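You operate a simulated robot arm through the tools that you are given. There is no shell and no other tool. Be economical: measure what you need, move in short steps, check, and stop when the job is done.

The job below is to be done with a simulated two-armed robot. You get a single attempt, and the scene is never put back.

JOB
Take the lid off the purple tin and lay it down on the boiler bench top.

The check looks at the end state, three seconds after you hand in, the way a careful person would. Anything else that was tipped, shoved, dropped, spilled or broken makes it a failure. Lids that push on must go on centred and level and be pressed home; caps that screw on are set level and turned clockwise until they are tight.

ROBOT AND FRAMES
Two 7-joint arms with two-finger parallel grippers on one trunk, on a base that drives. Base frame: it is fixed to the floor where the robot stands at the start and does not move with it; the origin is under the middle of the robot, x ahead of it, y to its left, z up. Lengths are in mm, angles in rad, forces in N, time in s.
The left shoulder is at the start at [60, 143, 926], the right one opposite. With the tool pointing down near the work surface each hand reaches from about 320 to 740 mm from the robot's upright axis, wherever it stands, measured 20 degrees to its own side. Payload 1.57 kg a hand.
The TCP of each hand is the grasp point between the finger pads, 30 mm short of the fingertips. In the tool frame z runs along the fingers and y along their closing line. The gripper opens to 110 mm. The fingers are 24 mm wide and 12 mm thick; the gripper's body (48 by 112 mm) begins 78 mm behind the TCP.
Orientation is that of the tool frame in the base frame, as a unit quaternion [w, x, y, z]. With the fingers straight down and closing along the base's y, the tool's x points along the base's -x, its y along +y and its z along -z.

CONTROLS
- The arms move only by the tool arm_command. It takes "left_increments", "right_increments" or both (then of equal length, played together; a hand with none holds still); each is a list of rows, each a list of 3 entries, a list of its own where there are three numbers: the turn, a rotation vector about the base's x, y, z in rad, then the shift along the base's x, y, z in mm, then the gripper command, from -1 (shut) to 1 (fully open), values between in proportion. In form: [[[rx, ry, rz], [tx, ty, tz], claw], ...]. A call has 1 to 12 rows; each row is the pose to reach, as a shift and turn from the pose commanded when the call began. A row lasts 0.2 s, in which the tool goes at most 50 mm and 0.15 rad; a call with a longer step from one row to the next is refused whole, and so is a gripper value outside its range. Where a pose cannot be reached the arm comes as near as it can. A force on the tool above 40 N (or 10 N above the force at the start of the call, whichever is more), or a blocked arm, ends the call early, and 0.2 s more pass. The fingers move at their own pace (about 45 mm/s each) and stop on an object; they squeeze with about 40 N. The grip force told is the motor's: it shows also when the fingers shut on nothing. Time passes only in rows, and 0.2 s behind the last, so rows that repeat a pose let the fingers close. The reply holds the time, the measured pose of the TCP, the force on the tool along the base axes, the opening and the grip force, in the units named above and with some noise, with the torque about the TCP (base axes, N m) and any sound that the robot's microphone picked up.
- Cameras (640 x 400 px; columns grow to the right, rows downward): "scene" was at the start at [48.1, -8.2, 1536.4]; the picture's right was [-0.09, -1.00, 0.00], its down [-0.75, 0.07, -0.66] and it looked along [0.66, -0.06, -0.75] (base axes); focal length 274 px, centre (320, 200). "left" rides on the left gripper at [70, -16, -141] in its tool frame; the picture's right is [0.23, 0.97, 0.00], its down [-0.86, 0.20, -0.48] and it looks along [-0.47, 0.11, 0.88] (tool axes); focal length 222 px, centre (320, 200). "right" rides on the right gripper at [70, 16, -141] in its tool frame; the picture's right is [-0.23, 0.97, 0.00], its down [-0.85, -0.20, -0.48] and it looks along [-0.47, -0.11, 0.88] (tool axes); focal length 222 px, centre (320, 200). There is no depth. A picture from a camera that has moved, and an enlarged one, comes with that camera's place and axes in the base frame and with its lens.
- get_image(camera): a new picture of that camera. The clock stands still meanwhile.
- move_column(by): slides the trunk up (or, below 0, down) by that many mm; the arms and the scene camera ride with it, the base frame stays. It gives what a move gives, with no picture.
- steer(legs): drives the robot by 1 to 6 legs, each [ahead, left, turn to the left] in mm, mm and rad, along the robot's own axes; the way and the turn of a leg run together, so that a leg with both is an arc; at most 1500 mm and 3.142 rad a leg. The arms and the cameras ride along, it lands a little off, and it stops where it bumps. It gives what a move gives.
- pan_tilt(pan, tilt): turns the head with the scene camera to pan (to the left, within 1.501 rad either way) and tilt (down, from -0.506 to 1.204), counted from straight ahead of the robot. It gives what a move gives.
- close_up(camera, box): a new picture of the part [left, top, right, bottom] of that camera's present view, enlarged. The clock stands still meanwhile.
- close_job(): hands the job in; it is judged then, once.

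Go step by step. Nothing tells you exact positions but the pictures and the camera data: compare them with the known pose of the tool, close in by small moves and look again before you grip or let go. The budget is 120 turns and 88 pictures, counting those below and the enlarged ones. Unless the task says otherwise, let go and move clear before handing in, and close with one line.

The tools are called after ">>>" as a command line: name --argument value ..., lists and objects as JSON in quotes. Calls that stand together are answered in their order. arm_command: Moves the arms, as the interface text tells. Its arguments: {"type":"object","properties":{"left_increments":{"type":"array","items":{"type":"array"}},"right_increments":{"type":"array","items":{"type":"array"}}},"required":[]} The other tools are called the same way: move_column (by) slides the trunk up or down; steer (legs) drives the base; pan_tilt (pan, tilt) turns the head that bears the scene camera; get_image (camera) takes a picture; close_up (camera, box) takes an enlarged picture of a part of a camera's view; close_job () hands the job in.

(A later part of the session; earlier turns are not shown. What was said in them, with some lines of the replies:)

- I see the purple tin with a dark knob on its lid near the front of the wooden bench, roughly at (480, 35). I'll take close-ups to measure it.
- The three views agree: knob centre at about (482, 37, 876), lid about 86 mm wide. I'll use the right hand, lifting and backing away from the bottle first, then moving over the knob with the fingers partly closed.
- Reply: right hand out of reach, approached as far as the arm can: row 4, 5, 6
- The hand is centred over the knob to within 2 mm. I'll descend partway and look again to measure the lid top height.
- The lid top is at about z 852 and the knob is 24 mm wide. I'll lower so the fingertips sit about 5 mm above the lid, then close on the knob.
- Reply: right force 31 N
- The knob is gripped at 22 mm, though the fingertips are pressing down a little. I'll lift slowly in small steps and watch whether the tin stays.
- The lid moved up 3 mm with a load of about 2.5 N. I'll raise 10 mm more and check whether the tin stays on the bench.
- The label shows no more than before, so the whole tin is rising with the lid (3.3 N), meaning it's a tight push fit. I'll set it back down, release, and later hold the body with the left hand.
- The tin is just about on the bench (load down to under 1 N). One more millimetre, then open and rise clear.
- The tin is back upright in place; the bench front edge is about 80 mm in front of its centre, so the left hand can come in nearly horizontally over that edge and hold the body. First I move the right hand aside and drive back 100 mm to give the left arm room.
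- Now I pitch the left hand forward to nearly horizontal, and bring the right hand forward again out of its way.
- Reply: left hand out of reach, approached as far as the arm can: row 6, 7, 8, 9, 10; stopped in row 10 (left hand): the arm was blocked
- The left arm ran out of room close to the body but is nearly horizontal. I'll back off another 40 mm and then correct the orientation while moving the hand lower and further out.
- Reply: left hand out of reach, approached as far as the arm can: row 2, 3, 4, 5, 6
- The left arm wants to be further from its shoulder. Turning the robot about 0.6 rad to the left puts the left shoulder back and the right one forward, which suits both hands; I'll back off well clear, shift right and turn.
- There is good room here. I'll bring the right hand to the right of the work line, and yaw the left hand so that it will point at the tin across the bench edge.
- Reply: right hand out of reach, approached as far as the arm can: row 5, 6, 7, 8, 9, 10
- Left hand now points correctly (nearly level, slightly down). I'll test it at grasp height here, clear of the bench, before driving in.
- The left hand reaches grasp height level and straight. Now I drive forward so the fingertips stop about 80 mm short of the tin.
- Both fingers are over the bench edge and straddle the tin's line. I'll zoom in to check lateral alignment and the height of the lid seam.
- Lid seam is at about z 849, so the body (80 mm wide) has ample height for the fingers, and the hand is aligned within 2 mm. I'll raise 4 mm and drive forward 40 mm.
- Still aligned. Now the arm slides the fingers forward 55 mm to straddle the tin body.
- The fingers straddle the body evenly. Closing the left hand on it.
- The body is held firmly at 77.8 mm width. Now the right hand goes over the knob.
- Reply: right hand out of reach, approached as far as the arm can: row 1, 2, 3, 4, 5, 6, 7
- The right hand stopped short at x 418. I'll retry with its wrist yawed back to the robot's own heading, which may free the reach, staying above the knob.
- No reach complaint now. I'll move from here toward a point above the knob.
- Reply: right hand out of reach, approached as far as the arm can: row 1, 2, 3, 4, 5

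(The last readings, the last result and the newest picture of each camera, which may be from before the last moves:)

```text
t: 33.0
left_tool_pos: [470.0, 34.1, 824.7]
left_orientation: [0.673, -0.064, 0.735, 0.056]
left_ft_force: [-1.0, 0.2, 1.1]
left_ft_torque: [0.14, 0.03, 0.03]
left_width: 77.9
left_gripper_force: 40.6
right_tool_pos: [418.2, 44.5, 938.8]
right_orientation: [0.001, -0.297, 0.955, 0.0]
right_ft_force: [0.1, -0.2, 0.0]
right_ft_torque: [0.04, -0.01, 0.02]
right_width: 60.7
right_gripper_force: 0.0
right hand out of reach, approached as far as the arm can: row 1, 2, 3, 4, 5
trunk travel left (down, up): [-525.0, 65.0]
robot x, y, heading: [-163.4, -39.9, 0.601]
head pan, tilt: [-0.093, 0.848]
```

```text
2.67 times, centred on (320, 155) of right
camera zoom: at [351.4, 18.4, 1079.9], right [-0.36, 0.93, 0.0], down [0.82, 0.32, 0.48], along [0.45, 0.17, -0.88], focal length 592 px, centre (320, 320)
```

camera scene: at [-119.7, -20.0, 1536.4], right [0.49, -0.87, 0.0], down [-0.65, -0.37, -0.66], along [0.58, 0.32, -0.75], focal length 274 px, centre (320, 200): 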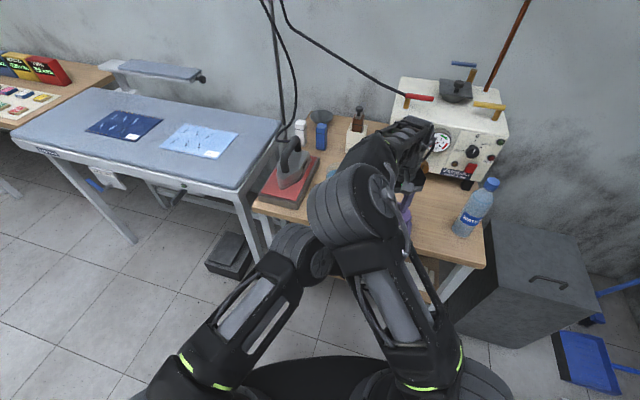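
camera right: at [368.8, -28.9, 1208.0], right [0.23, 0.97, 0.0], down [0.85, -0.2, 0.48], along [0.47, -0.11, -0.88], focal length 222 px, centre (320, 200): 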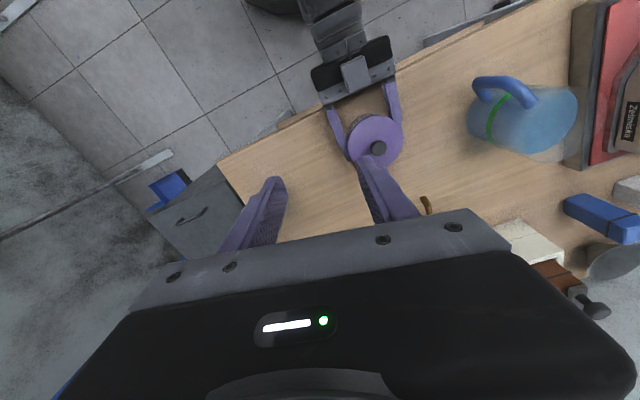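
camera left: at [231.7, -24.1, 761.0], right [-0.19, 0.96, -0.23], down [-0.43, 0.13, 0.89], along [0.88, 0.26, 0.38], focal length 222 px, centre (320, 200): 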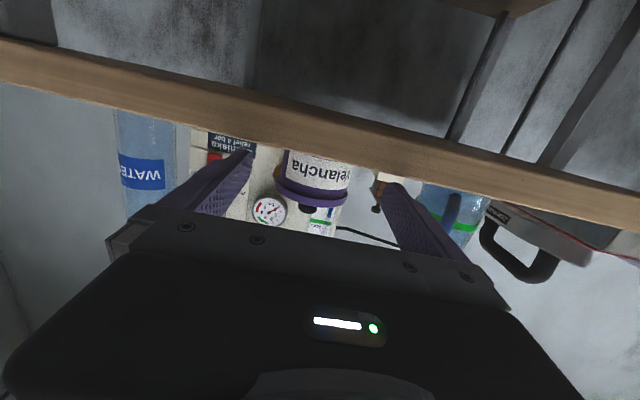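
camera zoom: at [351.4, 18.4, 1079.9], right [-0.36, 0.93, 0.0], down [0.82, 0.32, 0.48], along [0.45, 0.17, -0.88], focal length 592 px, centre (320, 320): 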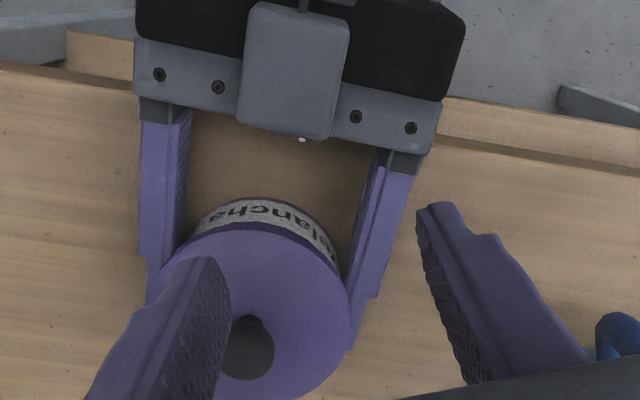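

The right arm is at its limit there. So I'll lift the tin 8 mm in the left hand and draw it 75 mm toward the robot, then drive the base forward by the same amount so that both hands are within reach over the bench.

>>> arm_command --left_increments '[[[0, 0, 0], [0, 0, 4], -1], [[0, 0, 0], [0, 0, 8], -1], [[0, 0, 0], [0, 0, 8], -1], [[0, 0, 0], [-15, -2.6, 8], -1], [[0, 0, 0], [-30, -5.2, 8], -1], [[0, 0, 0], [-45, -7.8, 8], -1], [[0, 0, 0], [-60, -10.3, 8], -1], [[0, 0, 0], [-74, -12.7, 8], -1], [[0, 0, 0], [-74, -12.7, 8], -1]]' --right_increments '[[[0, 0, 0], [-15, 0, 15], 0.1], [[0, 0, 0], [-30, 0, 30], 0.1], [[0, 0, 0], [-45, 0, 40], 0.1], [[0, 0, 0], [-60, 0, 40], 0.1], [[0, 0, 0], [-60, -10, 40], 0.1], [[0, 0, 0], [-60, -20, 40], 0.1], [[0, 0, 0], [-60, -20, 40], 0.1], [[0, 0, 0], [-60, -20, 40], 0.1], [[0, 0, 0], [-60, -20, 40], 0.1]]'

>>> get_image --camera "right"

```text
t: 35.0
left_tool_pos: [393.6, 25.3, 832.1]
left_orientation: [0.673, -0.062, 0.735, 0.055]
left_ft_force: [-0.1, 0.1, -3.0]
left_ft_torque: [0.0, -0.02, 0.02]
left_width: 77.7
left_gripper_force: 39.9
right_tool_pos: [361.7, 28.3, 976.9]
right_orientation: [0.001, -0.298, 0.955, 0.0]
right_ft_force: [0.1, 0.0, -0.8]
right_ft_torque: [-0.02, 0.01, -0.02]
right_width: 60.4
right_gripper_force: 0.0
trunk travel left (down, up): [-525.0, 65.0]
robot x, y, heading: [-166.4, -38.0, 0.603]
head pan, tilt: [-0.093, 0.848]
```

```text
54 pictures are left
camera right: at [295.8, 2.6, 1117.0], right [-0.36, 0.93, 0.0], down [0.82, 0.32, 0.48], along [0.45, 0.18, -0.88], focal length 222 px, centre (320, 200)
```

right: 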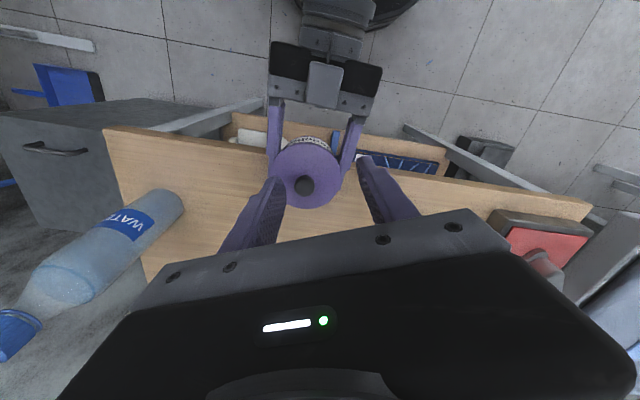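

The left hand carries the tin well. Now drive forward 70 mm so the tin is back above its spot.

>>> steer --legs '[[63.6, -29.2, 0]]'

>>> get_image --camera "right"

```text
t: 36.0
left_tool_pos: [464.9, 35.7, 831.9]
left_orientation: [0.672, -0.065, 0.735, 0.057]
left_ft_force: [-0.7, 0.3, -2.9]
left_ft_torque: [0.0, -0.01, -0.02]
left_width: 77.9
left_gripper_force: 39.3
right_tool_pos: [432.7, 40.8, 975.2]
right_orientation: [0.0, -0.298, 0.955, 0.0]
right_ft_force: [0.7, 1.0, -0.2]
right_ft_torque: [-0.02, 0.01, 0.02]
right_width: 60.5
right_gripper_force: 0.1
trunk travel left (down, up): [-525.0, 65.0]
robot x, y, heading: [-95.6, -27.8, 0.604]
head pan, tilt: [-0.093, 0.848]
```

```text
53 pictures are left
camera right: at [366.6, 14.8, 1116.4], right [-0.37, 0.93, 0.0], down [0.82, 0.32, 0.48], along [0.45, 0.18, -0.88], focal length 222 px, centre (320, 200)
```

right: 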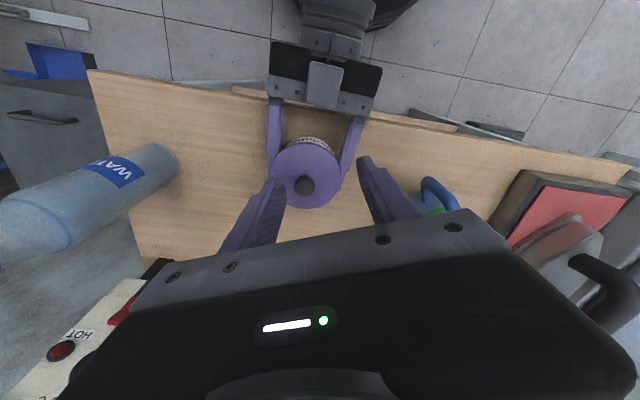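

Now set the tin down 8 mm and bring the right hand above the knob.

>>> arm_command --left_increments '[[[0, 0, 0], [0, 0, -3], -1], [[0, 0, 0], [0, 0, -6], -1], [[0, 0, 0], [0, 0, -7.5], -1], [[0, 0, 0], [0, 0, -7.5], -1], [[0, 0, 0], [0, 0, -7.5], -1]]' --right_increments '[[[0, 0, 0], [14, -1, 0], 0.1], [[0, 0, 0], [28, -2, -5], 0.1], [[0, 0, 0], [42, -3, -20], 0.1], [[0, 0, 0], [42, -3, -45], 0.1], [[0, 0, 0], [42, -3, -48], 0.1]]'

>>> close_up --camera "right" --box '[200, 80, 440, 230]'

```text
t: 37.2
left_tool_pos: [464.8, 35.5, 825.8]
left_orientation: [0.672, -0.064, 0.735, 0.057]
left_ft_force: [-0.4, 0.6, -2.5]
left_ft_torque: [0.01, 0.04, 0.04]
left_width: 78.0
left_gripper_force: 39.8
right_tool_pos: [474.7, 36.7, 926.8]
right_orientation: [0.001, -0.297, 0.955, 0.0]
right_ft_force: [1.0, -0.3, -0.2]
right_ft_torque: [0.03, -0.05, -0.03]
right_width: 60.4
right_gripper_force: 0.1
trunk travel left (down, up): [-525.0, 65.0]
robot x, y, heading: [-91.0, -28.3, 0.604]
head pan, tilt: [-0.093, 0.848]
```

```text
2.67 times, centred on (320, 155) of right
camera zoom: at [408.3, 11.6, 1068.4], right [-0.36, 0.93, 0.0], down [0.82, 0.32, 0.48], along [0.45, 0.18, -0.88], focal length 592 px, centre (320, 320)
```

zoom: 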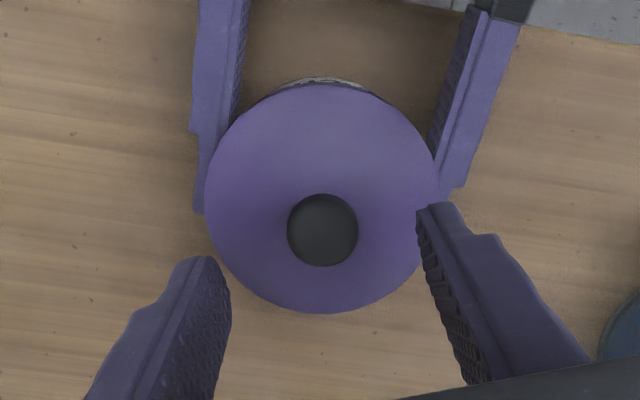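

Knob is centred at about (473, 38). I'll correct 2 mm, lower the left by 1 mm to rest the tin, descend to z≈891 and grip the knob.

>>> arm_command --left_increments '[[[0, 0, 0], [0, 0, -0.5], -1], [[0, 0, 0], [0, 0, -1], -1], [[0, 0, 0], [0, 0, -1], -1], [[0, 0, 0], [0, 0, -1], -1], [[0, 0, 0], [0, 0, -1], -1], [[0, 0, 0], [0, 0, -1], -1], [[0, 0, 0], [0, 0, -1], -1]]' --right_increments '[[[0, 0, 0], [-1.5, 1.5, -12], 0.1], [[0, 0, 0], [-1.5, 1.5, -25], 0.1], [[0, 0, 0], [-1.5, 1.5, -35.5], 0.0], [[0, 0, 0], [-1.5, 1.5, -35.5], -1], [[0, 0, 0], [-1.5, 1.5, -35.5], -1], [[0, 0, 0], [-1.5, 1.5, -35.5], -1], [[0, 0, 0], [-1.5, 1.5, -35.5], -1]]'

>>> close_up --camera "right" --box '[200, 80, 440, 230]'

```text
t: 38.8
left_tool_pos: [461.8, 39.9, 820.0]
left_orientation: [0.671, -0.066, 0.737, 0.058]
left_ft_force: [14.7, 0.0, 10.8]
left_ft_torque: [0.87, -0.28, 0.4]
left_width: 77.2
left_gripper_force: 39.4
right_tool_pos: [471.6, 42.8, 898.8]
right_orientation: [0.007, -0.295, 0.955, 0.01]
right_ft_force: [-12.8, 11.0, 14.5]
right_ft_torque: [0.15, 0.38, -0.07]
right_width: 22.4
right_gripper_force: 32.6
trunk travel left (down, up): [-525.0, 65.0]
robot x, y, heading: [-93.1, -25.4, 0.597]
head pan, tilt: [-0.093, 0.848]
```

```text
2.67 times, centred on (320, 155) of right
camera zoom: at [406.4, 13.8, 1039.3], right [-0.36, 0.93, 0.02], down [0.82, 0.31, 0.49], along [0.45, 0.19, -0.87], focal length 592 px, centre (320, 320)
```

zoom: 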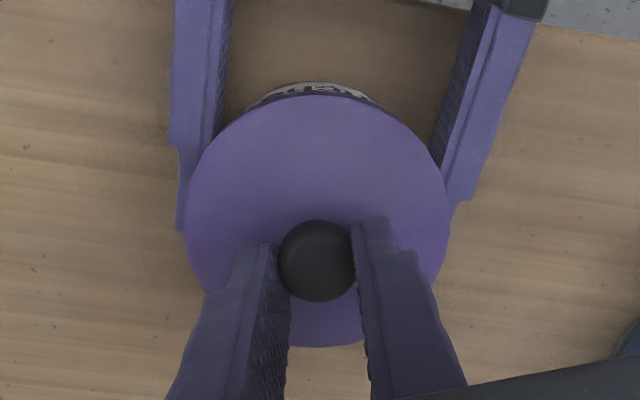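

The knob is gripped, but the hands are pushing against each other by some 15 N. I'll relax the right hand's command to where it actually sits and read again.

>>> arm_command --right_increments '[[[0, 0, 0], [-0.5, 1.5, 2], -1], [[0, 0, 0], [-1, 3, 4], -1], [[0, 0, 0], [-1, 3, 4], -1], [[0, 0, 0], [-1, 3, 4], -1]]'

```text
t: 39.3
left_tool_pos: [463.6, 38.3, 821.6]
left_orientation: [0.669, -0.067, 0.738, 0.058]
left_ft_force: [-1.6, 1.2, 1.6]
left_ft_torque: [0.08, -0.07, 0.06]
left_width: 76.8
left_gripper_force: 40.0
right_tool_pos: [473.4, 41.6, 898.5]
right_orientation: [0.006, -0.3, 0.954, -0.002]
right_ft_force: [-2.0, 0.4, 5.3]
right_ft_torque: [0.1, -0.02, 0.08]
right_width: 22.3
right_gripper_force: 34.7
trunk travel left (down, up): [-525.0, 65.0]
robot x, y, heading: [-92.4, -27.3, 0.602]
head pan, tilt: [-0.093, 0.848]
stopped in row 2 (right hand): the force on the tool passed its limit (the readings are from after the stop); the commanded pose is now the measured one
```

Forces are nearly relaxed now. A quick look before pulling.

>>> close_up --camera "right" --box '[200, 80, 440, 230]'

>>> get_image --camera "left"

```text
2.67 times, centred on (320, 155) of right
camera zoom: at [405.3, 15.7, 1039.2], right [-0.37, 0.93, -0.01], down [0.81, 0.32, 0.49], along [0.46, 0.18, -0.87], focal length 592 px, centre (320, 320)
```

zoom: 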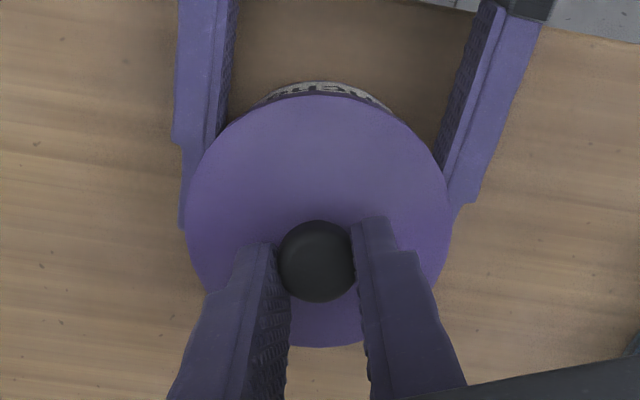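

```text
49 pictures are left
camera left: at [319.4, -4.0, 765.6], right [-0.19, 0.95, -0.23], down [-0.42, 0.13, 0.9], along [0.89, 0.27, 0.38], focal length 222 px, centre (320, 200)
```

left: 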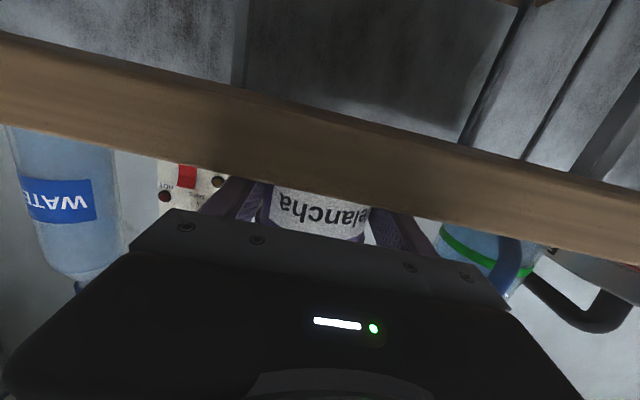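

All looks in order. Now pull the lid up gently with the right hand while the left holds the body.

>>> arm_command --right_increments '[[[0, 0, 0], [0, 0, 2], -1], [[0, 0, 0], [0, 0, 4], -1], [[0, 0, 0], [0, 0, 6], -1], [[0, 0, 0], [0, 0, 8], -1], [[0, 0, 0], [0, 0, 10], -1]]' --left_increments '[[[0, 0, 0], [0, 0, 0], -1], [[0, 0, 0], [0, 0, 0], -1], [[0, 0, 0], [0, 0, 0], -1], [[0, 0, 0], [0, 0, 0], -1], [[0, 0, 0], [0, 0, 0], -1]]'

>>> close_up --camera "right" --box '[200, 80, 440, 230]'

```text
t: 40.5
left_tool_pos: [461.5, 37.9, 821.6]
left_orientation: [0.668, -0.067, 0.739, 0.058]
left_ft_force: [0.5, 0.8, 4.5]
left_ft_torque: [0.16, -0.25, 0.08]
left_width: 77.4
left_gripper_force: 40.0
right_tool_pos: [473.0, 42.9, 907.9]
right_orientation: [0.006, -0.299, 0.954, -0.002]
right_ft_force: [0.2, 0.3, 0.4]
right_ft_torque: [-0.01, 0.0, -0.01]
right_width: 22.0
right_gripper_force: 34.5
trunk travel left (down, up): [-525.0, 65.0]
robot x, y, heading: [-98.1, -29.3, 0.608]
head pan, tilt: [-0.093, 0.848]
heard: snap
```

```text
2.67 times, centred on (320, 155) of right
camera zoom: at [405.7, 16.5, 1048.8], right [-0.37, 0.93, 0.0], down [0.81, 0.32, 0.49], along [0.46, 0.18, -0.87], focal length 592 px, centre (320, 320)
```

zoom: 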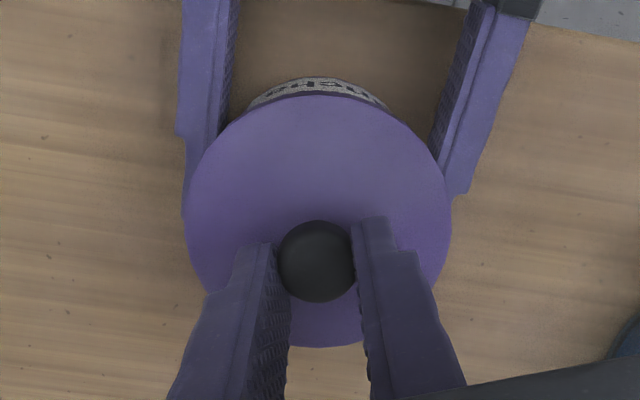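

A snap was heard and more label shows: the lid is off. I'll raise it well clear.

>>> arm_command --right_increments '[[[0, 0, 0], [0, 0, 10], -1], [[0, 0, 0], [0, 0, 20], -1], [[0, 0, 0], [0, 0, 35], -1], [[0, 0, 0], [0, 0, 50], -1], [[0, 0, 0], [0, 0, 50], -1]]'

>>> get_image --camera "right"

>>> get_image --camera "scene"

```text
t: 41.7
left_tool_pos: [462.5, 36.9, 822.4]
left_orientation: [0.667, -0.067, 0.739, 0.058]
left_ft_force: [0.9, 1.4, 5.6]
left_ft_torque: [0.21, -0.3, 0.03]
left_width: 77.0
left_gripper_force: 40.2
right_tool_pos: [474.3, 42.0, 957.7]
right_orientation: [0.006, -0.299, 0.954, -0.001]
right_ft_force: [-0.2, 0.6, -0.4]
right_ft_torque: [0.0, 0.0, -0.02]
right_width: 22.1
right_gripper_force: 35.0
trunk travel left (down, up): [-525.0, 65.0]
robot x, y, heading: [-96.1, -27.8, 0.601]
head pan, tilt: [-0.093, 0.848]
```

```text
47 pictures are left
camera right: at [406.6, 15.5, 1098.4], right [-0.37, 0.93, -0.01], down [0.81, 0.32, 0.49], along [0.46, 0.18, -0.87], focal length 222 px, centre (320, 200)
```

right: 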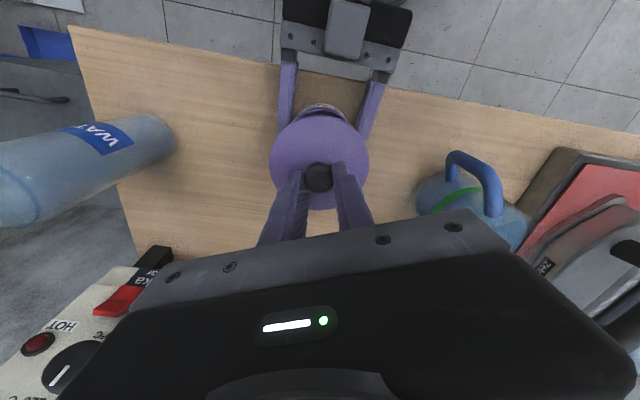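

```text
46 pictures are left
camera scene: at [-50.4, -8.3, 1536.4], right [0.49, -0.87, 0.0], down [-0.65, -0.37, -0.66], along [0.58, 0.32, -0.75], focal length 274 px, centre (320, 200)
```

scene: 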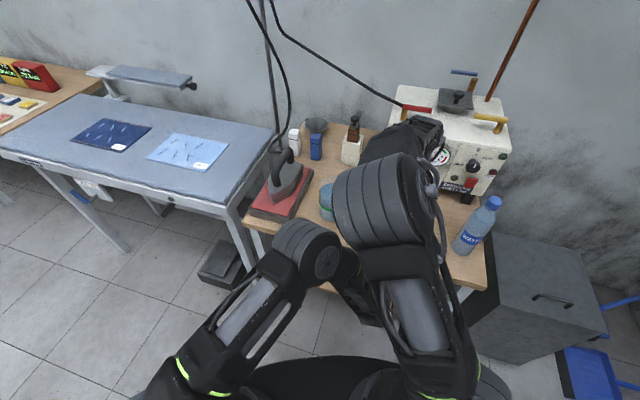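

The lid is in the right hand, clear above. Next I open the left hand to release the tin body, standing on the bench.

>>> arm_command --left_increments '[[[0, 0, 0], [0, 0, 1], -0.5], [[0, 0, 0], [0, 0, 1], 0.4], [[0, 0, 0], [0, 0, 1], 1], [[0, 0, 0], [0, 0, 1], 1], [[0, 0, 0], [0, 0, 1], 1]]'

>>> get_image --camera "left"

>>> get_image --camera "right"

```text
t: 42.9
left_tool_pos: [462.1, 37.7, 822.4]
left_orientation: [0.668, -0.067, 0.739, 0.058]
left_ft_force: [0.8, -0.5, 0.6]
left_ft_torque: [-0.01, -0.01, 0.0]
left_width: 109.8
left_gripper_force: 0.1
right_tool_pos: [475.3, 40.6, 957.6]
right_orientation: [0.006, -0.3, 0.954, -0.002]
right_ft_force: [-0.3, 0.4, -0.7]
right_ft_torque: [0.0, 0.0, -0.01]
right_width: 21.9
right_gripper_force: 34.6
trunk travel left (down, up): [-525.0, 65.0]
robot x, y, heading: [-94.4, -29.9, 0.604]
head pan, tilt: [-0.093, 0.848]
```

```text
45 pictures are left
camera left: at [319.5, -3.9, 766.4], right [-0.19, 0.95, -0.23], down [-0.42, 0.13, 0.9], along [0.89, 0.27, 0.37], focal length 222 px, centre (320, 200)
```

left: 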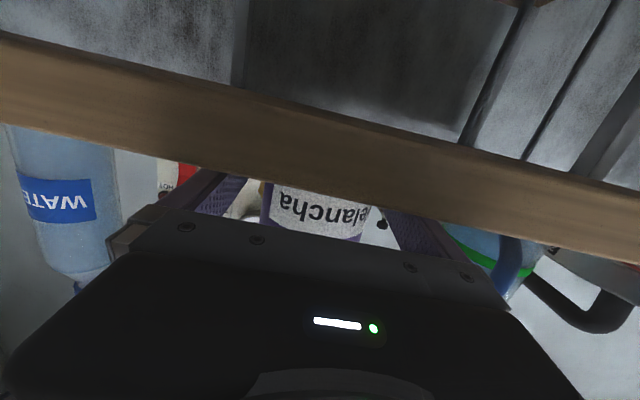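

```text
44 pictures are left
camera right: at [407.0, 15.5, 1098.0], right [-0.37, 0.93, 0.0], down [0.81, 0.32, 0.49], along [0.46, 0.18, -0.87], focal length 222 px, centre (320, 200)
```

right: 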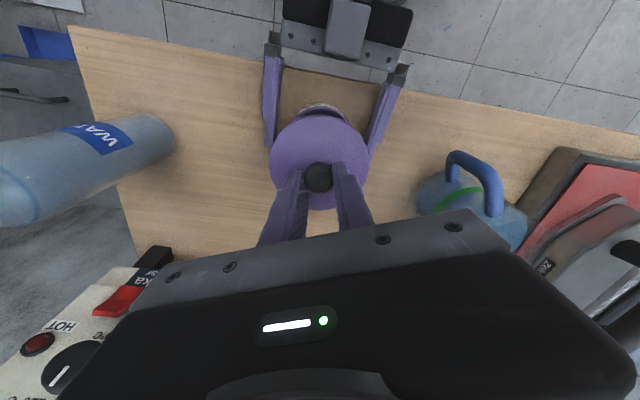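

The tin stands free. I'll drive straight back so the left fingers leave the tin, lid held high in the right hand.

>>> steer --legs '[[-100, 45.6, 0], [-130, 60, 0]]'

>>> get_image --camera "scene"

>>> get_image --camera "left"

```text
t: 45.1
left_tool_pos: [208.8, -7.6, 822.7]
left_orientation: [0.669, -0.067, 0.738, 0.058]
left_ft_force: [-0.7, 0.5, -0.5]
left_ft_torque: [0.01, 0.02, -0.01]
left_width: 109.9
left_gripper_force: 0.0
right_tool_pos: [221.7, -5.2, 958.8]
right_orientation: [0.007, -0.298, 0.955, -0.001]
right_ft_force: [-1.2, -0.5, 0.1]
right_ft_torque: [-0.02, -0.01, 0.03]
right_width: 22.2
right_gripper_force: 34.7
trunk travel left (down, up): [-525.0, 65.0]
robot x, y, heading: [-348.1, -72.9, 0.598]
head pan, tilt: [-0.093, 0.848]
```

```text
43 pictures are left
camera scene: at [-303.9, -53.5, 1536.5], right [0.49, -0.87, 0.0], down [-0.65, -0.37, -0.66], along [0.58, 0.32, -0.75], focal length 274 px, centre (320, 200)
```

scene: 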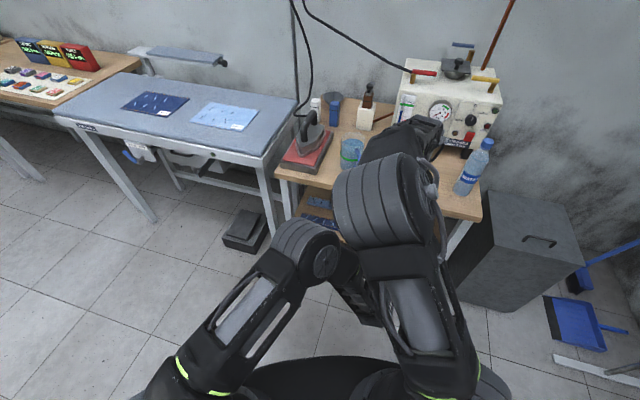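

```text
42 pictures are left
camera left: at [66.5, -49.8, 766.8], right [-0.19, 0.95, -0.23], down [-0.42, 0.13, 0.9], along [0.89, 0.27, 0.38], focal length 222 px, centre (320, 200)
```

left: 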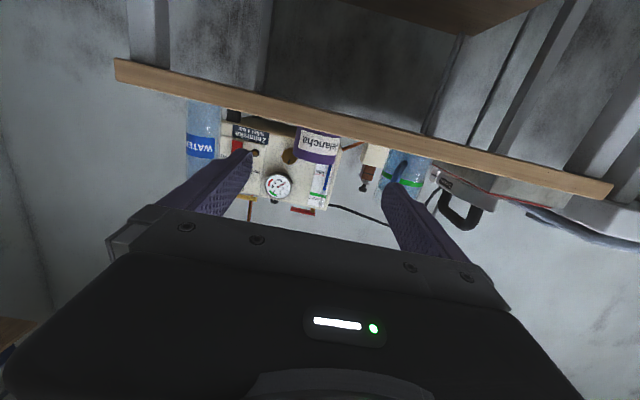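

The open tin stands upright at its place. Now I swing the left hand aside to the left, below and away from the lid.

>>> arm_command --left_increments '[[[0, 0, 0.07], [-12, 30, 0], 1], [[0, 0, 0.14], [-24, 60, 0], 1], [[0, 0, 0.21], [-36, 90, 0], 1], [[0, 0, 0.29], [-48, 120, 10], 1], [[0, 0, 0.37], [-60, 150, 20], 1], [[0, 0, 0.45], [-70, 185, 35], 1], [[0, 0, 0.53], [-80, 220, 50], 1], [[0, 0, 0.6], [-92, 250, 63], 0.5]]'

```text
t: 46.9
left_tool_pos: [119.5, 242.9, 885.6]
left_orientation: [0.621, -0.281, 0.687, 0.251]
left_ft_force: [-0.1, 0.4, 0.4]
left_ft_torque: [0.03, 0.01, -0.01]
left_width: 82.1
left_gripper_force: 0.0
right_tool_pos: [221.4, -5.6, 958.8]
right_orientation: [0.006, -0.297, 0.955, -0.001]
right_ft_force: [-0.1, -1.0, -0.3]
right_ft_torque: [-0.02, 0.04, 0.0]
right_width: 21.6
right_gripper_force: 34.9
trunk travel left (down, up): [-525.0, 65.0]
robot x, y, heading: [-343.1, -72.4, 0.602]
head pan, tilt: [-0.093, 0.848]
```

Now I turn the left hand back to pointing down, close to its starting posture.

>>> arm_command --left_increments '[[[-0.1, 0.103, 0], [-10, 15, 17], 0.5], [[-0.2, 0.206, 0], [-25, 30, 34], 0.5], [[-0.3, 0.309, 0], [-50, 45, 51], 0.5], [[-0.4, 0.412, 0], [-75, 60, 68], 0.5], [[-0.5, 0.515, 0], [-100, 70, 85], 0.5], [[-0.6, 0.618, 0], [-130, 80, 102], 0.5], [[-0.7, 0.721, 0], [-160, 85, 119], 0.5], [[-0.8, 0.824, 0], [-190, 90, 136], 0.5], [[-0.9, 0.927, 0], [-220, 96, 153], 0.5], [[-1.0, 1.03, 0], [-250, 96, 170], 0.5], [[-1.0, 1.03, 0], [-250, 96, 170], 0.5]]'

>>> get_image --camera "scene"

```text
t: 49.3
left_tool_pos: [-133.7, 338.1, 1056.9]
left_orientation: [0.015, -0.377, 0.926, 0.008]
left_ft_force: [-0.4, -0.3, 0.2]
left_ft_torque: [0.0, 0.02, 0.0]
left_width: 82.4
left_gripper_force: 0.1
right_tool_pos: [222.0, -5.8, 958.1]
right_orientation: [0.005, -0.297, 0.955, -0.002]
right_ft_force: [0.4, -0.8, -0.1]
right_ft_torque: [0.01, -0.02, 0.01]
right_width: 21.8
right_gripper_force: 35.0
trunk travel left (down, up): [-525.0, 65.0]
robot x, y, heading: [-351.6, -71.4, 0.598]
head pan, tilt: [-0.093, 0.848]
```

```text
41 pictures are left
camera scene: at [-302.4, -53.2, 1536.4], right [0.49, -0.87, 0.0], down [-0.66, -0.37, -0.66], along [0.58, 0.32, -0.75], focal length 274 px, centre (320, 200)
```

scene: 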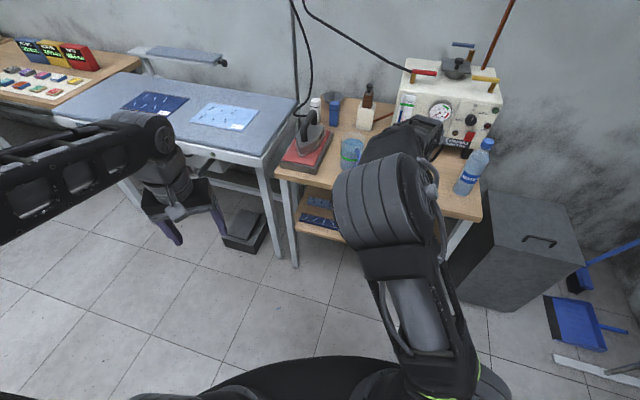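

Left arm is tucked. Now I turn the robot back to face the bench and reposition the right hand in front of it.

>>> steer --legs '[[0, 0, -0.6]]'

>>> arm_command --right_increments '[[[0, 0, 0], [-15, 35, 0], -1], [[0, 0, 0], [-30, 70, 0], -1], [[0, 0, 0], [-45, 105, 0], -1], [[0, 0, 0], [-57, 140, 0], -1], [[0, 0, 0], [-57, 156, 0], -1], [[0, 0, 0], [-57, 156, 0], -1]]'

>>> get_image --camera "scene"

```text
t: 51.3
left_tool_pos: [58.9, 151.0, 1057.5]
left_orientation: [0.017, -0.093, 0.996, 0.003]
left_ft_force: [-0.3, -0.4, -0.6]
left_ft_torque: [-0.03, 0.01, 0.01]
left_width: 82.5
left_gripper_force: 0.0
right_tool_pos: [164.4, -331.3, 956.7]
right_orientation: [0.005, -0.01, 1.0, -0.003]
right_ft_force: [0.6, 0.9, -0.6]
right_ft_torque: [-0.01, 0.02, 0.0]
right_width: 22.1
right_gripper_force: 34.6
trunk travel left (down, up): [-525.0, 65.0]
robot x, y, heading: [-346.3, -74.1, 0.013]
head pan, tilt: [-0.093, 0.848]
```

```text
t: 52.7
left_tool_pos: [59.1, 150.2, 1056.5]
left_orientation: [0.016, -0.094, 0.995, 0.003]
left_ft_force: [0.2, 0.7, -0.6]
left_ft_torque: [0.01, 0.01, -0.01]
left_width: 82.6
left_gripper_force: 0.1
right_tool_pos: [109.6, -173.4, 956.6]
right_orientation: [0.005, -0.009, 1.0, -0.004]
right_ft_force: [-0.1, 0.6, -0.8]
right_ft_torque: [-0.02, 0.02, 0.03]
right_width: 21.7
right_gripper_force: 34.9
trunk travel left (down, up): [-525.0, 65.0]
robot x, y, heading: [-345.6, -72.1, 0.013]
head pan, tilt: [-0.093, 0.848]
```

```text
40 pictures are left
camera scene: at [-298.1, -80.9, 1536.4], right [-0.08, -1.0, 0.0], down [-0.75, 0.06, -0.66], along [0.66, -0.05, -0.75], focal length 274 px, centre (320, 200)
```

scene: 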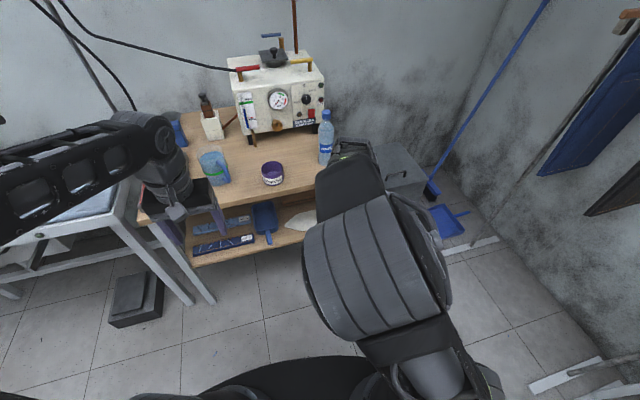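

The open tin is visible standing on the bench. I'll drive forward to near the starting place.

>>> steer --legs '[[327, 78, 0]]'

>>> get_image --camera "right"

>>> get_image --camera "scene"

>>> get_image --camera "left"

```text
t: 54.9
left_tool_pos: [381.3, 232.0, 1057.6]
left_orientation: [0.016, -0.091, 0.996, 0.003]
left_ft_force: [0.4, -0.6, -0.6]
left_ft_torque: [-0.04, 0.03, 0.0]
left_width: 82.4
left_gripper_force: 0.1
right_tool_pos: [430.1, -93.8, 955.7]
right_orientation: [0.004, -0.007, 1.0, -0.003]
right_ft_force: [-0.5, -0.5, -0.2]
right_ft_torque: [0.03, 0.06, 0.02]
right_width: 21.8
right_gripper_force: 35.1
trunk travel left (down, up): [-525.0, 65.0]
robot x, y, heading: [-26.3, 8.2, 0.009]
head pan, tilt: [-0.093, 0.848]
```

```text
39 pictures are left
camera right: at [359.9, -77.2, 1096.5], right [0.21, 0.98, -0.01], down [0.85, -0.18, 0.49], along [0.48, -0.11, -0.87], focal length 222 px, centre (320, 200)
```

right: 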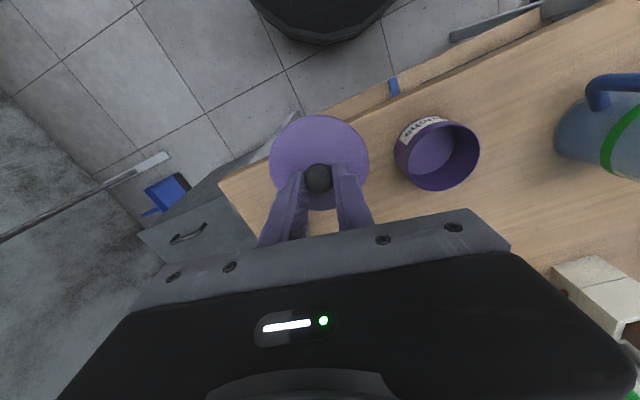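

```text
38 pictures are left
camera scene: at [23.2, 1.7, 1536.3], right [-0.08, -1.0, 0.0], down [-0.75, 0.06, -0.66], along [0.66, -0.05, -0.75], focal length 274 px, centre (320, 200)
```

scene: 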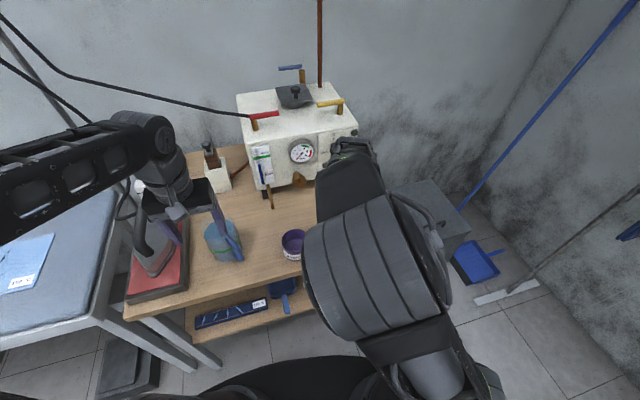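

```text
37 pictures are left
camera left: at [310.1, 202.4, 1194.8], right [-0.4, 0.92, 0.0], down [0.79, 0.35, 0.51], along [0.47, 0.2, -0.86], focal length 222 px, centre (320, 200)
```

left: 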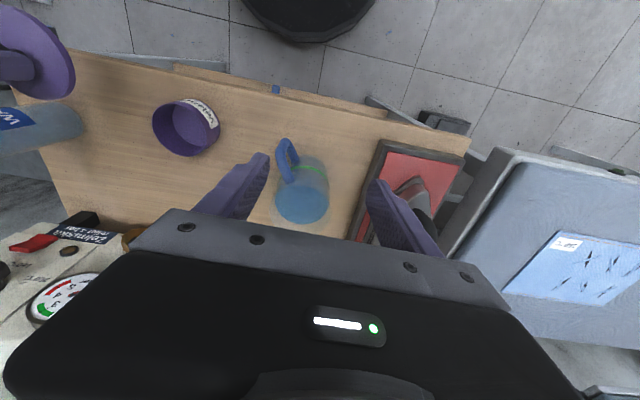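

The open tin stands fine and the lid is in the right hand. I'll move over the free patch at about (485, -70), between tin and bottle, and lower to z≈870.

>>> arm_command --right_increments '[[[0, 0, 0], [20, 8, 0], -1], [[0, 0, 0], [40, 16, 0], -1], [[0, 0, 0], [55, 24, -10], -1], [[0, 0, 0], [55, 24, -35], -1], [[0, 0, 0], [55, 24, -60], -1], [[0, 0, 0], [55, 24, -80], -1], [[0, 0, 0], [55, 24, -86], -1], [[0, 0, 0], [55, 24, -86], -1]]'

>>> get_image --camera "right"

>>> get_image --camera "left"

```text
t: 56.7
left_tool_pos: [379.2, 232.2, 1057.0]
left_orientation: [0.018, -0.091, 0.996, 0.003]
left_ft_force: [-0.4, -0.1, 0.6]
left_ft_torque: [0.04, 0.01, -0.01]
left_width: 82.5
left_gripper_force: 0.1
right_tool_pos: [482.6, -70.1, 870.9]
right_orientation: [0.005, -0.007, 1.0, -0.004]
right_ft_force: [-0.5, -0.8, -0.9]
right_ft_torque: [0.02, -0.01, 0.04]
right_width: 21.8
right_gripper_force: 34.9
trunk travel left (down, up): [-525.0, 65.0]
robot x, y, heading: [-24.3, 7.6, 0.008]
head pan, tilt: [-0.093, 0.848]
```

```text
36 pictures are left
camera right: at [412.0, -53.7, 1011.9], right [0.21, 0.98, 0.0], down [0.85, -0.18, 0.49], along [0.48, -0.11, -0.87], focal length 222 px, centre (320, 200)
```

right: 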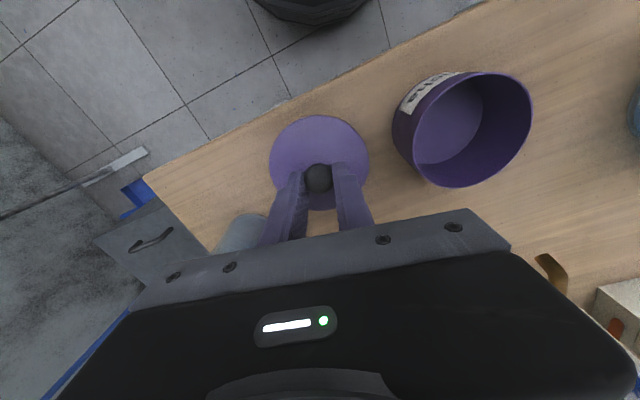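

```text
35 pictures are left
camera left: at [309.2, 202.2, 1195.1], right [-0.4, 0.92, 0.0], down [0.79, 0.35, 0.51], along [0.47, 0.2, -0.86], focal length 222 px, centre (320, 200)
```

left: 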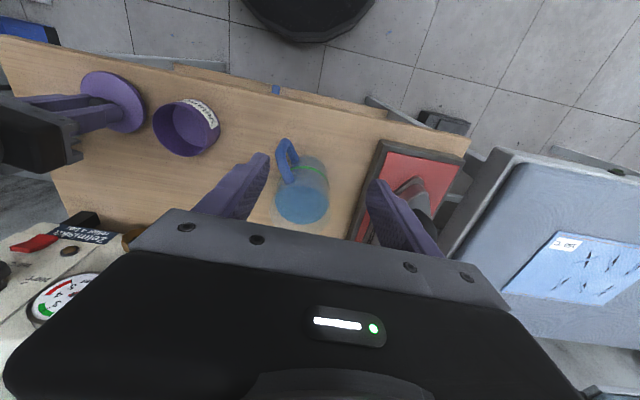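

Position is clear of tin and bottle. Lowering in small steps until contact.

>>> arm_command --right_increments '[[[0, 0, 0], [0, 0, -6], -1], [[0, 0, 0], [0, 0, -11], -1], [[0, 0, 0], [0, 0, -14], -1], [[0, 0, 0], [0, 0, -16], -1], [[0, 0, 0], [0, 0, -16], -1]]'

```text
t: 57.9
left_tool_pos: [379.9, 232.8, 1055.9]
left_orientation: [0.017, -0.092, 0.996, 0.004]
left_ft_force: [-0.2, -0.1, -0.2]
left_ft_torque: [0.05, -0.02, -0.01]
left_width: 82.4
left_gripper_force: 0.1
right_tool_pos: [483.7, -69.5, 853.9]
right_orientation: [0.005, -0.006, 1.0, -0.003]
right_ft_force: [0.2, -0.1, -0.5]
right_ft_torque: [-0.02, -0.02, 0.0]
right_width: 21.6
right_gripper_force: 34.8
trunk travel left (down, up): [-525.0, 65.0]
robot x, y, heading: [-27.7, 8.2, 0.008]
head pan, tilt: [-0.093, 0.848]
```

>>> arm_command --right_increments '[[[0, 0, 0], [0, 0, -2], -1], [[0, 0, 0], [0, 0, -4], -1], [[0, 0, 0], [0, 0, -4], -1]]'

>>> close_up --camera "left" --box '[40, 50, 200, 150]'

```text
t: 58.7
left_tool_pos: [379.7, 230.9, 1057.2]
left_orientation: [0.017, -0.092, 0.996, 0.004]
left_ft_force: [-0.6, -0.6, -1.2]
left_ft_torque: [0.0, 0.06, 0.03]
left_width: 82.4
left_gripper_force: 0.1
right_tool_pos: [483.5, -69.6, 848.6]
right_orientation: [0.005, -0.006, 1.0, -0.004]
right_ft_force: [0.2, -0.2, -0.2]
right_ft_torque: [-0.02, -0.01, -0.01]
right_width: 21.8
right_gripper_force: 34.9
trunk travel left (down, up): [-525.0, 65.0]
robot x, y, heading: [-24.6, 11.6, 0.009]
head pan, tilt: [-0.093, 0.848]
```

```text
4.00 times, centred on (120, 100) of left
camera zoom: at [309.2, 202.2, 1195.1], right [-0.4, 0.92, 0.0], down [0.79, 0.35, 0.51], along [0.47, 0.2, -0.86], focal length 888 px, centre (1120, 600)
```

zoom: 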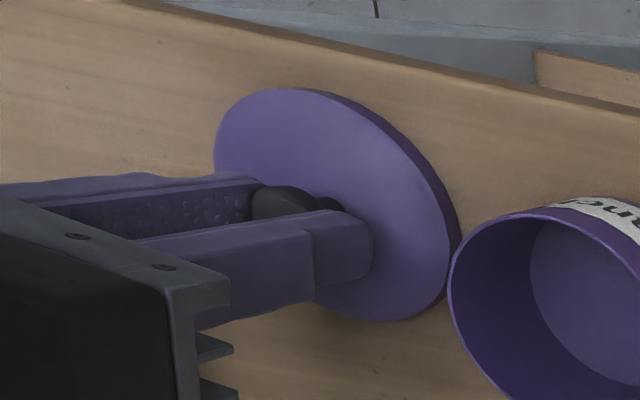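

Not quite touching yet; continuing down in fine steps.

>>> arm_command --right_increments '[[[0, 0, 0], [0, 0, -1], -1], [[0, 0, 0], [0, 0, -2], -1], [[0, 0, 0], [0, 0, -3], -1], [[0, 0, 0], [0, 0, -3], -1]]'

```text
t: 59.7
left_tool_pos: [379.4, 231.7, 1058.4]
left_orientation: [0.017, -0.091, 0.996, 0.002]
left_ft_force: [0.0, 0.8, 0.1]
left_ft_torque: [0.03, 0.0, 0.01]
left_width: 82.7
left_gripper_force: 0.0
right_tool_pos: [483.5, -69.9, 849.6]
right_orientation: [0.007, -0.007, 1.0, -0.003]
right_ft_force: [-4.2, -1.1, 18.7]
right_ft_torque: [0.15, -0.51, 0.03]
right_width: 21.8
right_gripper_force: 34.5
trunk travel left (down, up): [-525.0, 65.0]
robot x, y, heading: [-24.1, 7.3, 0.007]
head pan, tilt: [-0.093, 0.848]
```

Contact: 19 N of press. I'll ease the pressure, then open just enough and rise straight up.

>>> arm_command --right_increments '[[[0, 0, 0], [0, 0, 1.2], -1], [[0, 0, 0], [0, 0, 1.8], -1], [[0, 0, 0], [0, 0, 1.8], -0.6], [[0, 0, 0], [0, 0, 1.8], -0.2], [[0, 0, 0], [0, 0, 1.8], 0.1], [[0, 0, 0], [0, 0, 1.8], 0.1]]'

>>> get_image --camera "right"

```text
t: 61.1
left_tool_pos: [380.1, 231.6, 1057.7]
left_orientation: [0.017, -0.091, 0.996, 0.003]
left_ft_force: [0.9, -0.1, -0.6]
left_ft_torque: [0.0, 0.0, -0.01]
left_width: 82.5
left_gripper_force: 0.0
right_tool_pos: [485.0, -71.3, 848.5]
right_orientation: [0.005, -0.007, 1.0, -0.004]
right_ft_force: [-0.4, -1.3, -0.3]
right_ft_torque: [0.01, 0.01, 0.02]
right_width: 60.4
right_gripper_force: 0.0
trunk travel left (down, up): [-525.0, 65.0]
robot x, y, heading: [-23.6, 6.2, 0.004]
head pan, tilt: [-0.093, 0.848]
```

```text
33 pictures are left
camera right: at [414.3, -54.0, 989.1], right [0.21, 0.98, 0.0], down [0.85, -0.18, 0.49], along [0.48, -0.11, -0.87], focal length 222 px, centre (320, 200)
```

right: 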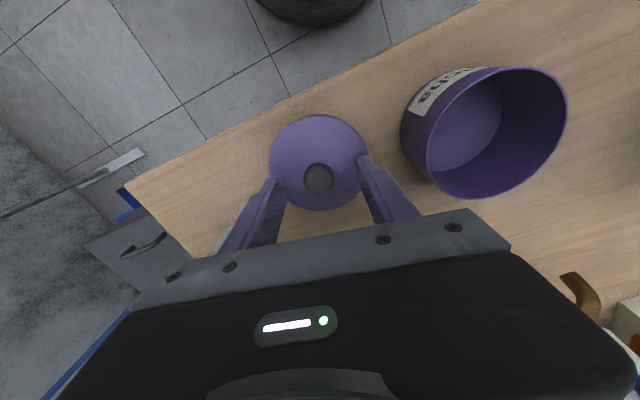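

The lid is lying flat on the bench, released. I rise straight up, then back toward the robot.

>>> arm_command --right_increments '[[[0, 0, 0], [0, 0, 20], 0.1], [[0, 0, 0], [0, 0, 55], 0.1], [[0, 0, 0], [0, 0, 100], 0.1], [[0, 0, 0], [-10, 0, 140], 0.1], [[0, 0, 0], [-50, 0, 165], 0.1], [[0, 0, 0], [-90, 0, 165], 0.1], [[0, 0, 0], [-90, -40, 165], 0.1], [[0, 0, 0], [-90, -80, 165], 0.1], [[0, 0, 0], [-90, -80, 165], 0.1]]'

>>> get_image --camera "right"

>>> get_image --camera "left"

>>> get_image --camera "scene"

```text
t: 63.1
left_tool_pos: [379.4, 232.0, 1056.7]
left_orientation: [0.016, -0.091, 0.996, 0.003]
left_ft_force: [0.7, 0.9, 0.5]
left_ft_torque: [0.0, -0.01, 0.0]
left_width: 82.4
left_gripper_force: 0.1
right_tool_pos: [393.7, -149.4, 1013.4]
right_orientation: [0.005, -0.007, 1.0, -0.003]
right_ft_force: [0.3, -0.1, 0.3]
right_ft_torque: [0.01, -0.01, 0.03]
right_width: 60.4
right_gripper_force: 0.1
trunk travel left (down, up): [-525.0, 65.0]
robot x, y, heading: [-24.8, 10.1, 0.013]
head pan, tilt: [-0.093, 0.848]
```

```text
32 pictures are left
camera right: at [323.6, -132.3, 1154.2], right [0.21, 0.98, -0.01], down [0.85, -0.18, 0.49], along [0.48, -0.11, -0.87], focal length 222 px, centre (320, 200)
```

right: 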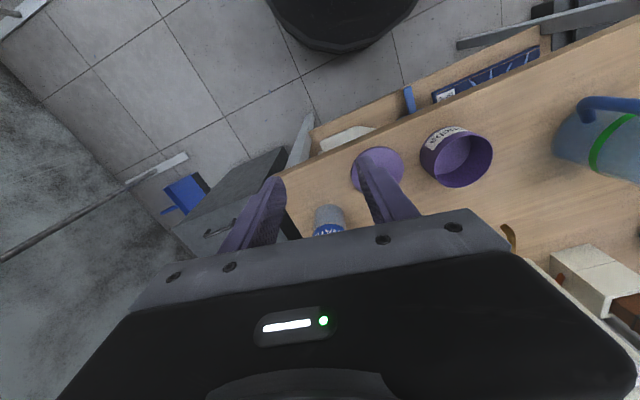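

```text
31 pictures are left
camera left: at [309.3, 202.6, 1195.0], right [-0.4, 0.92, 0.0], down [0.79, 0.35, 0.51], along [0.47, 0.2, -0.86], focal length 222 px, centre (320, 200)
```

left: 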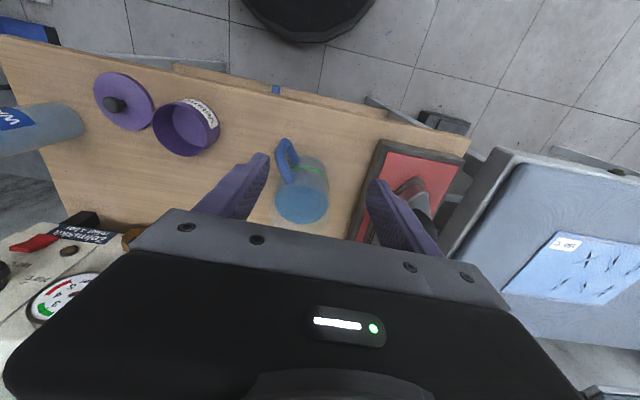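

```text
30 pictures are left
camera scene: at [22.2, 1.9, 1536.4], right [-0.08, -1.0, 0.0], down [-0.75, 0.06, -0.66], along [0.66, -0.05, -0.75], focal length 274 px, centre (320, 200)
```

scene: 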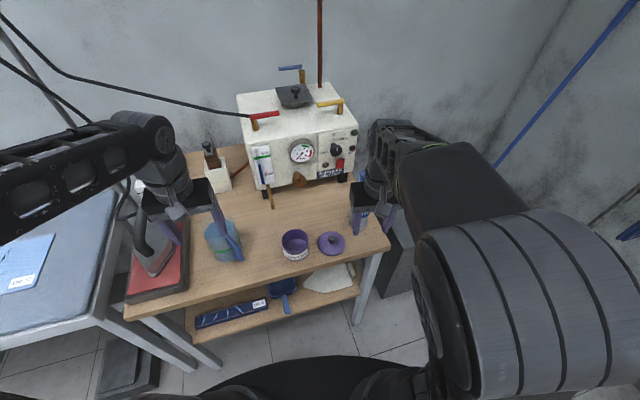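

The lid lies flat on the bench beside the upright open tin, nothing else has moved, and both hands are clear, so I'm handing in.

>>> close_job

```text
The job is handed in.
```

The lid is off the purple tin and lying flat, knob up, on the boiler bench top beside the upright tin; both hands are clear and I saw nothing else disturbed. The lid was a tight fit, so I had to hold the tin with the other hand, and it now stands about 10 mm from where it was.
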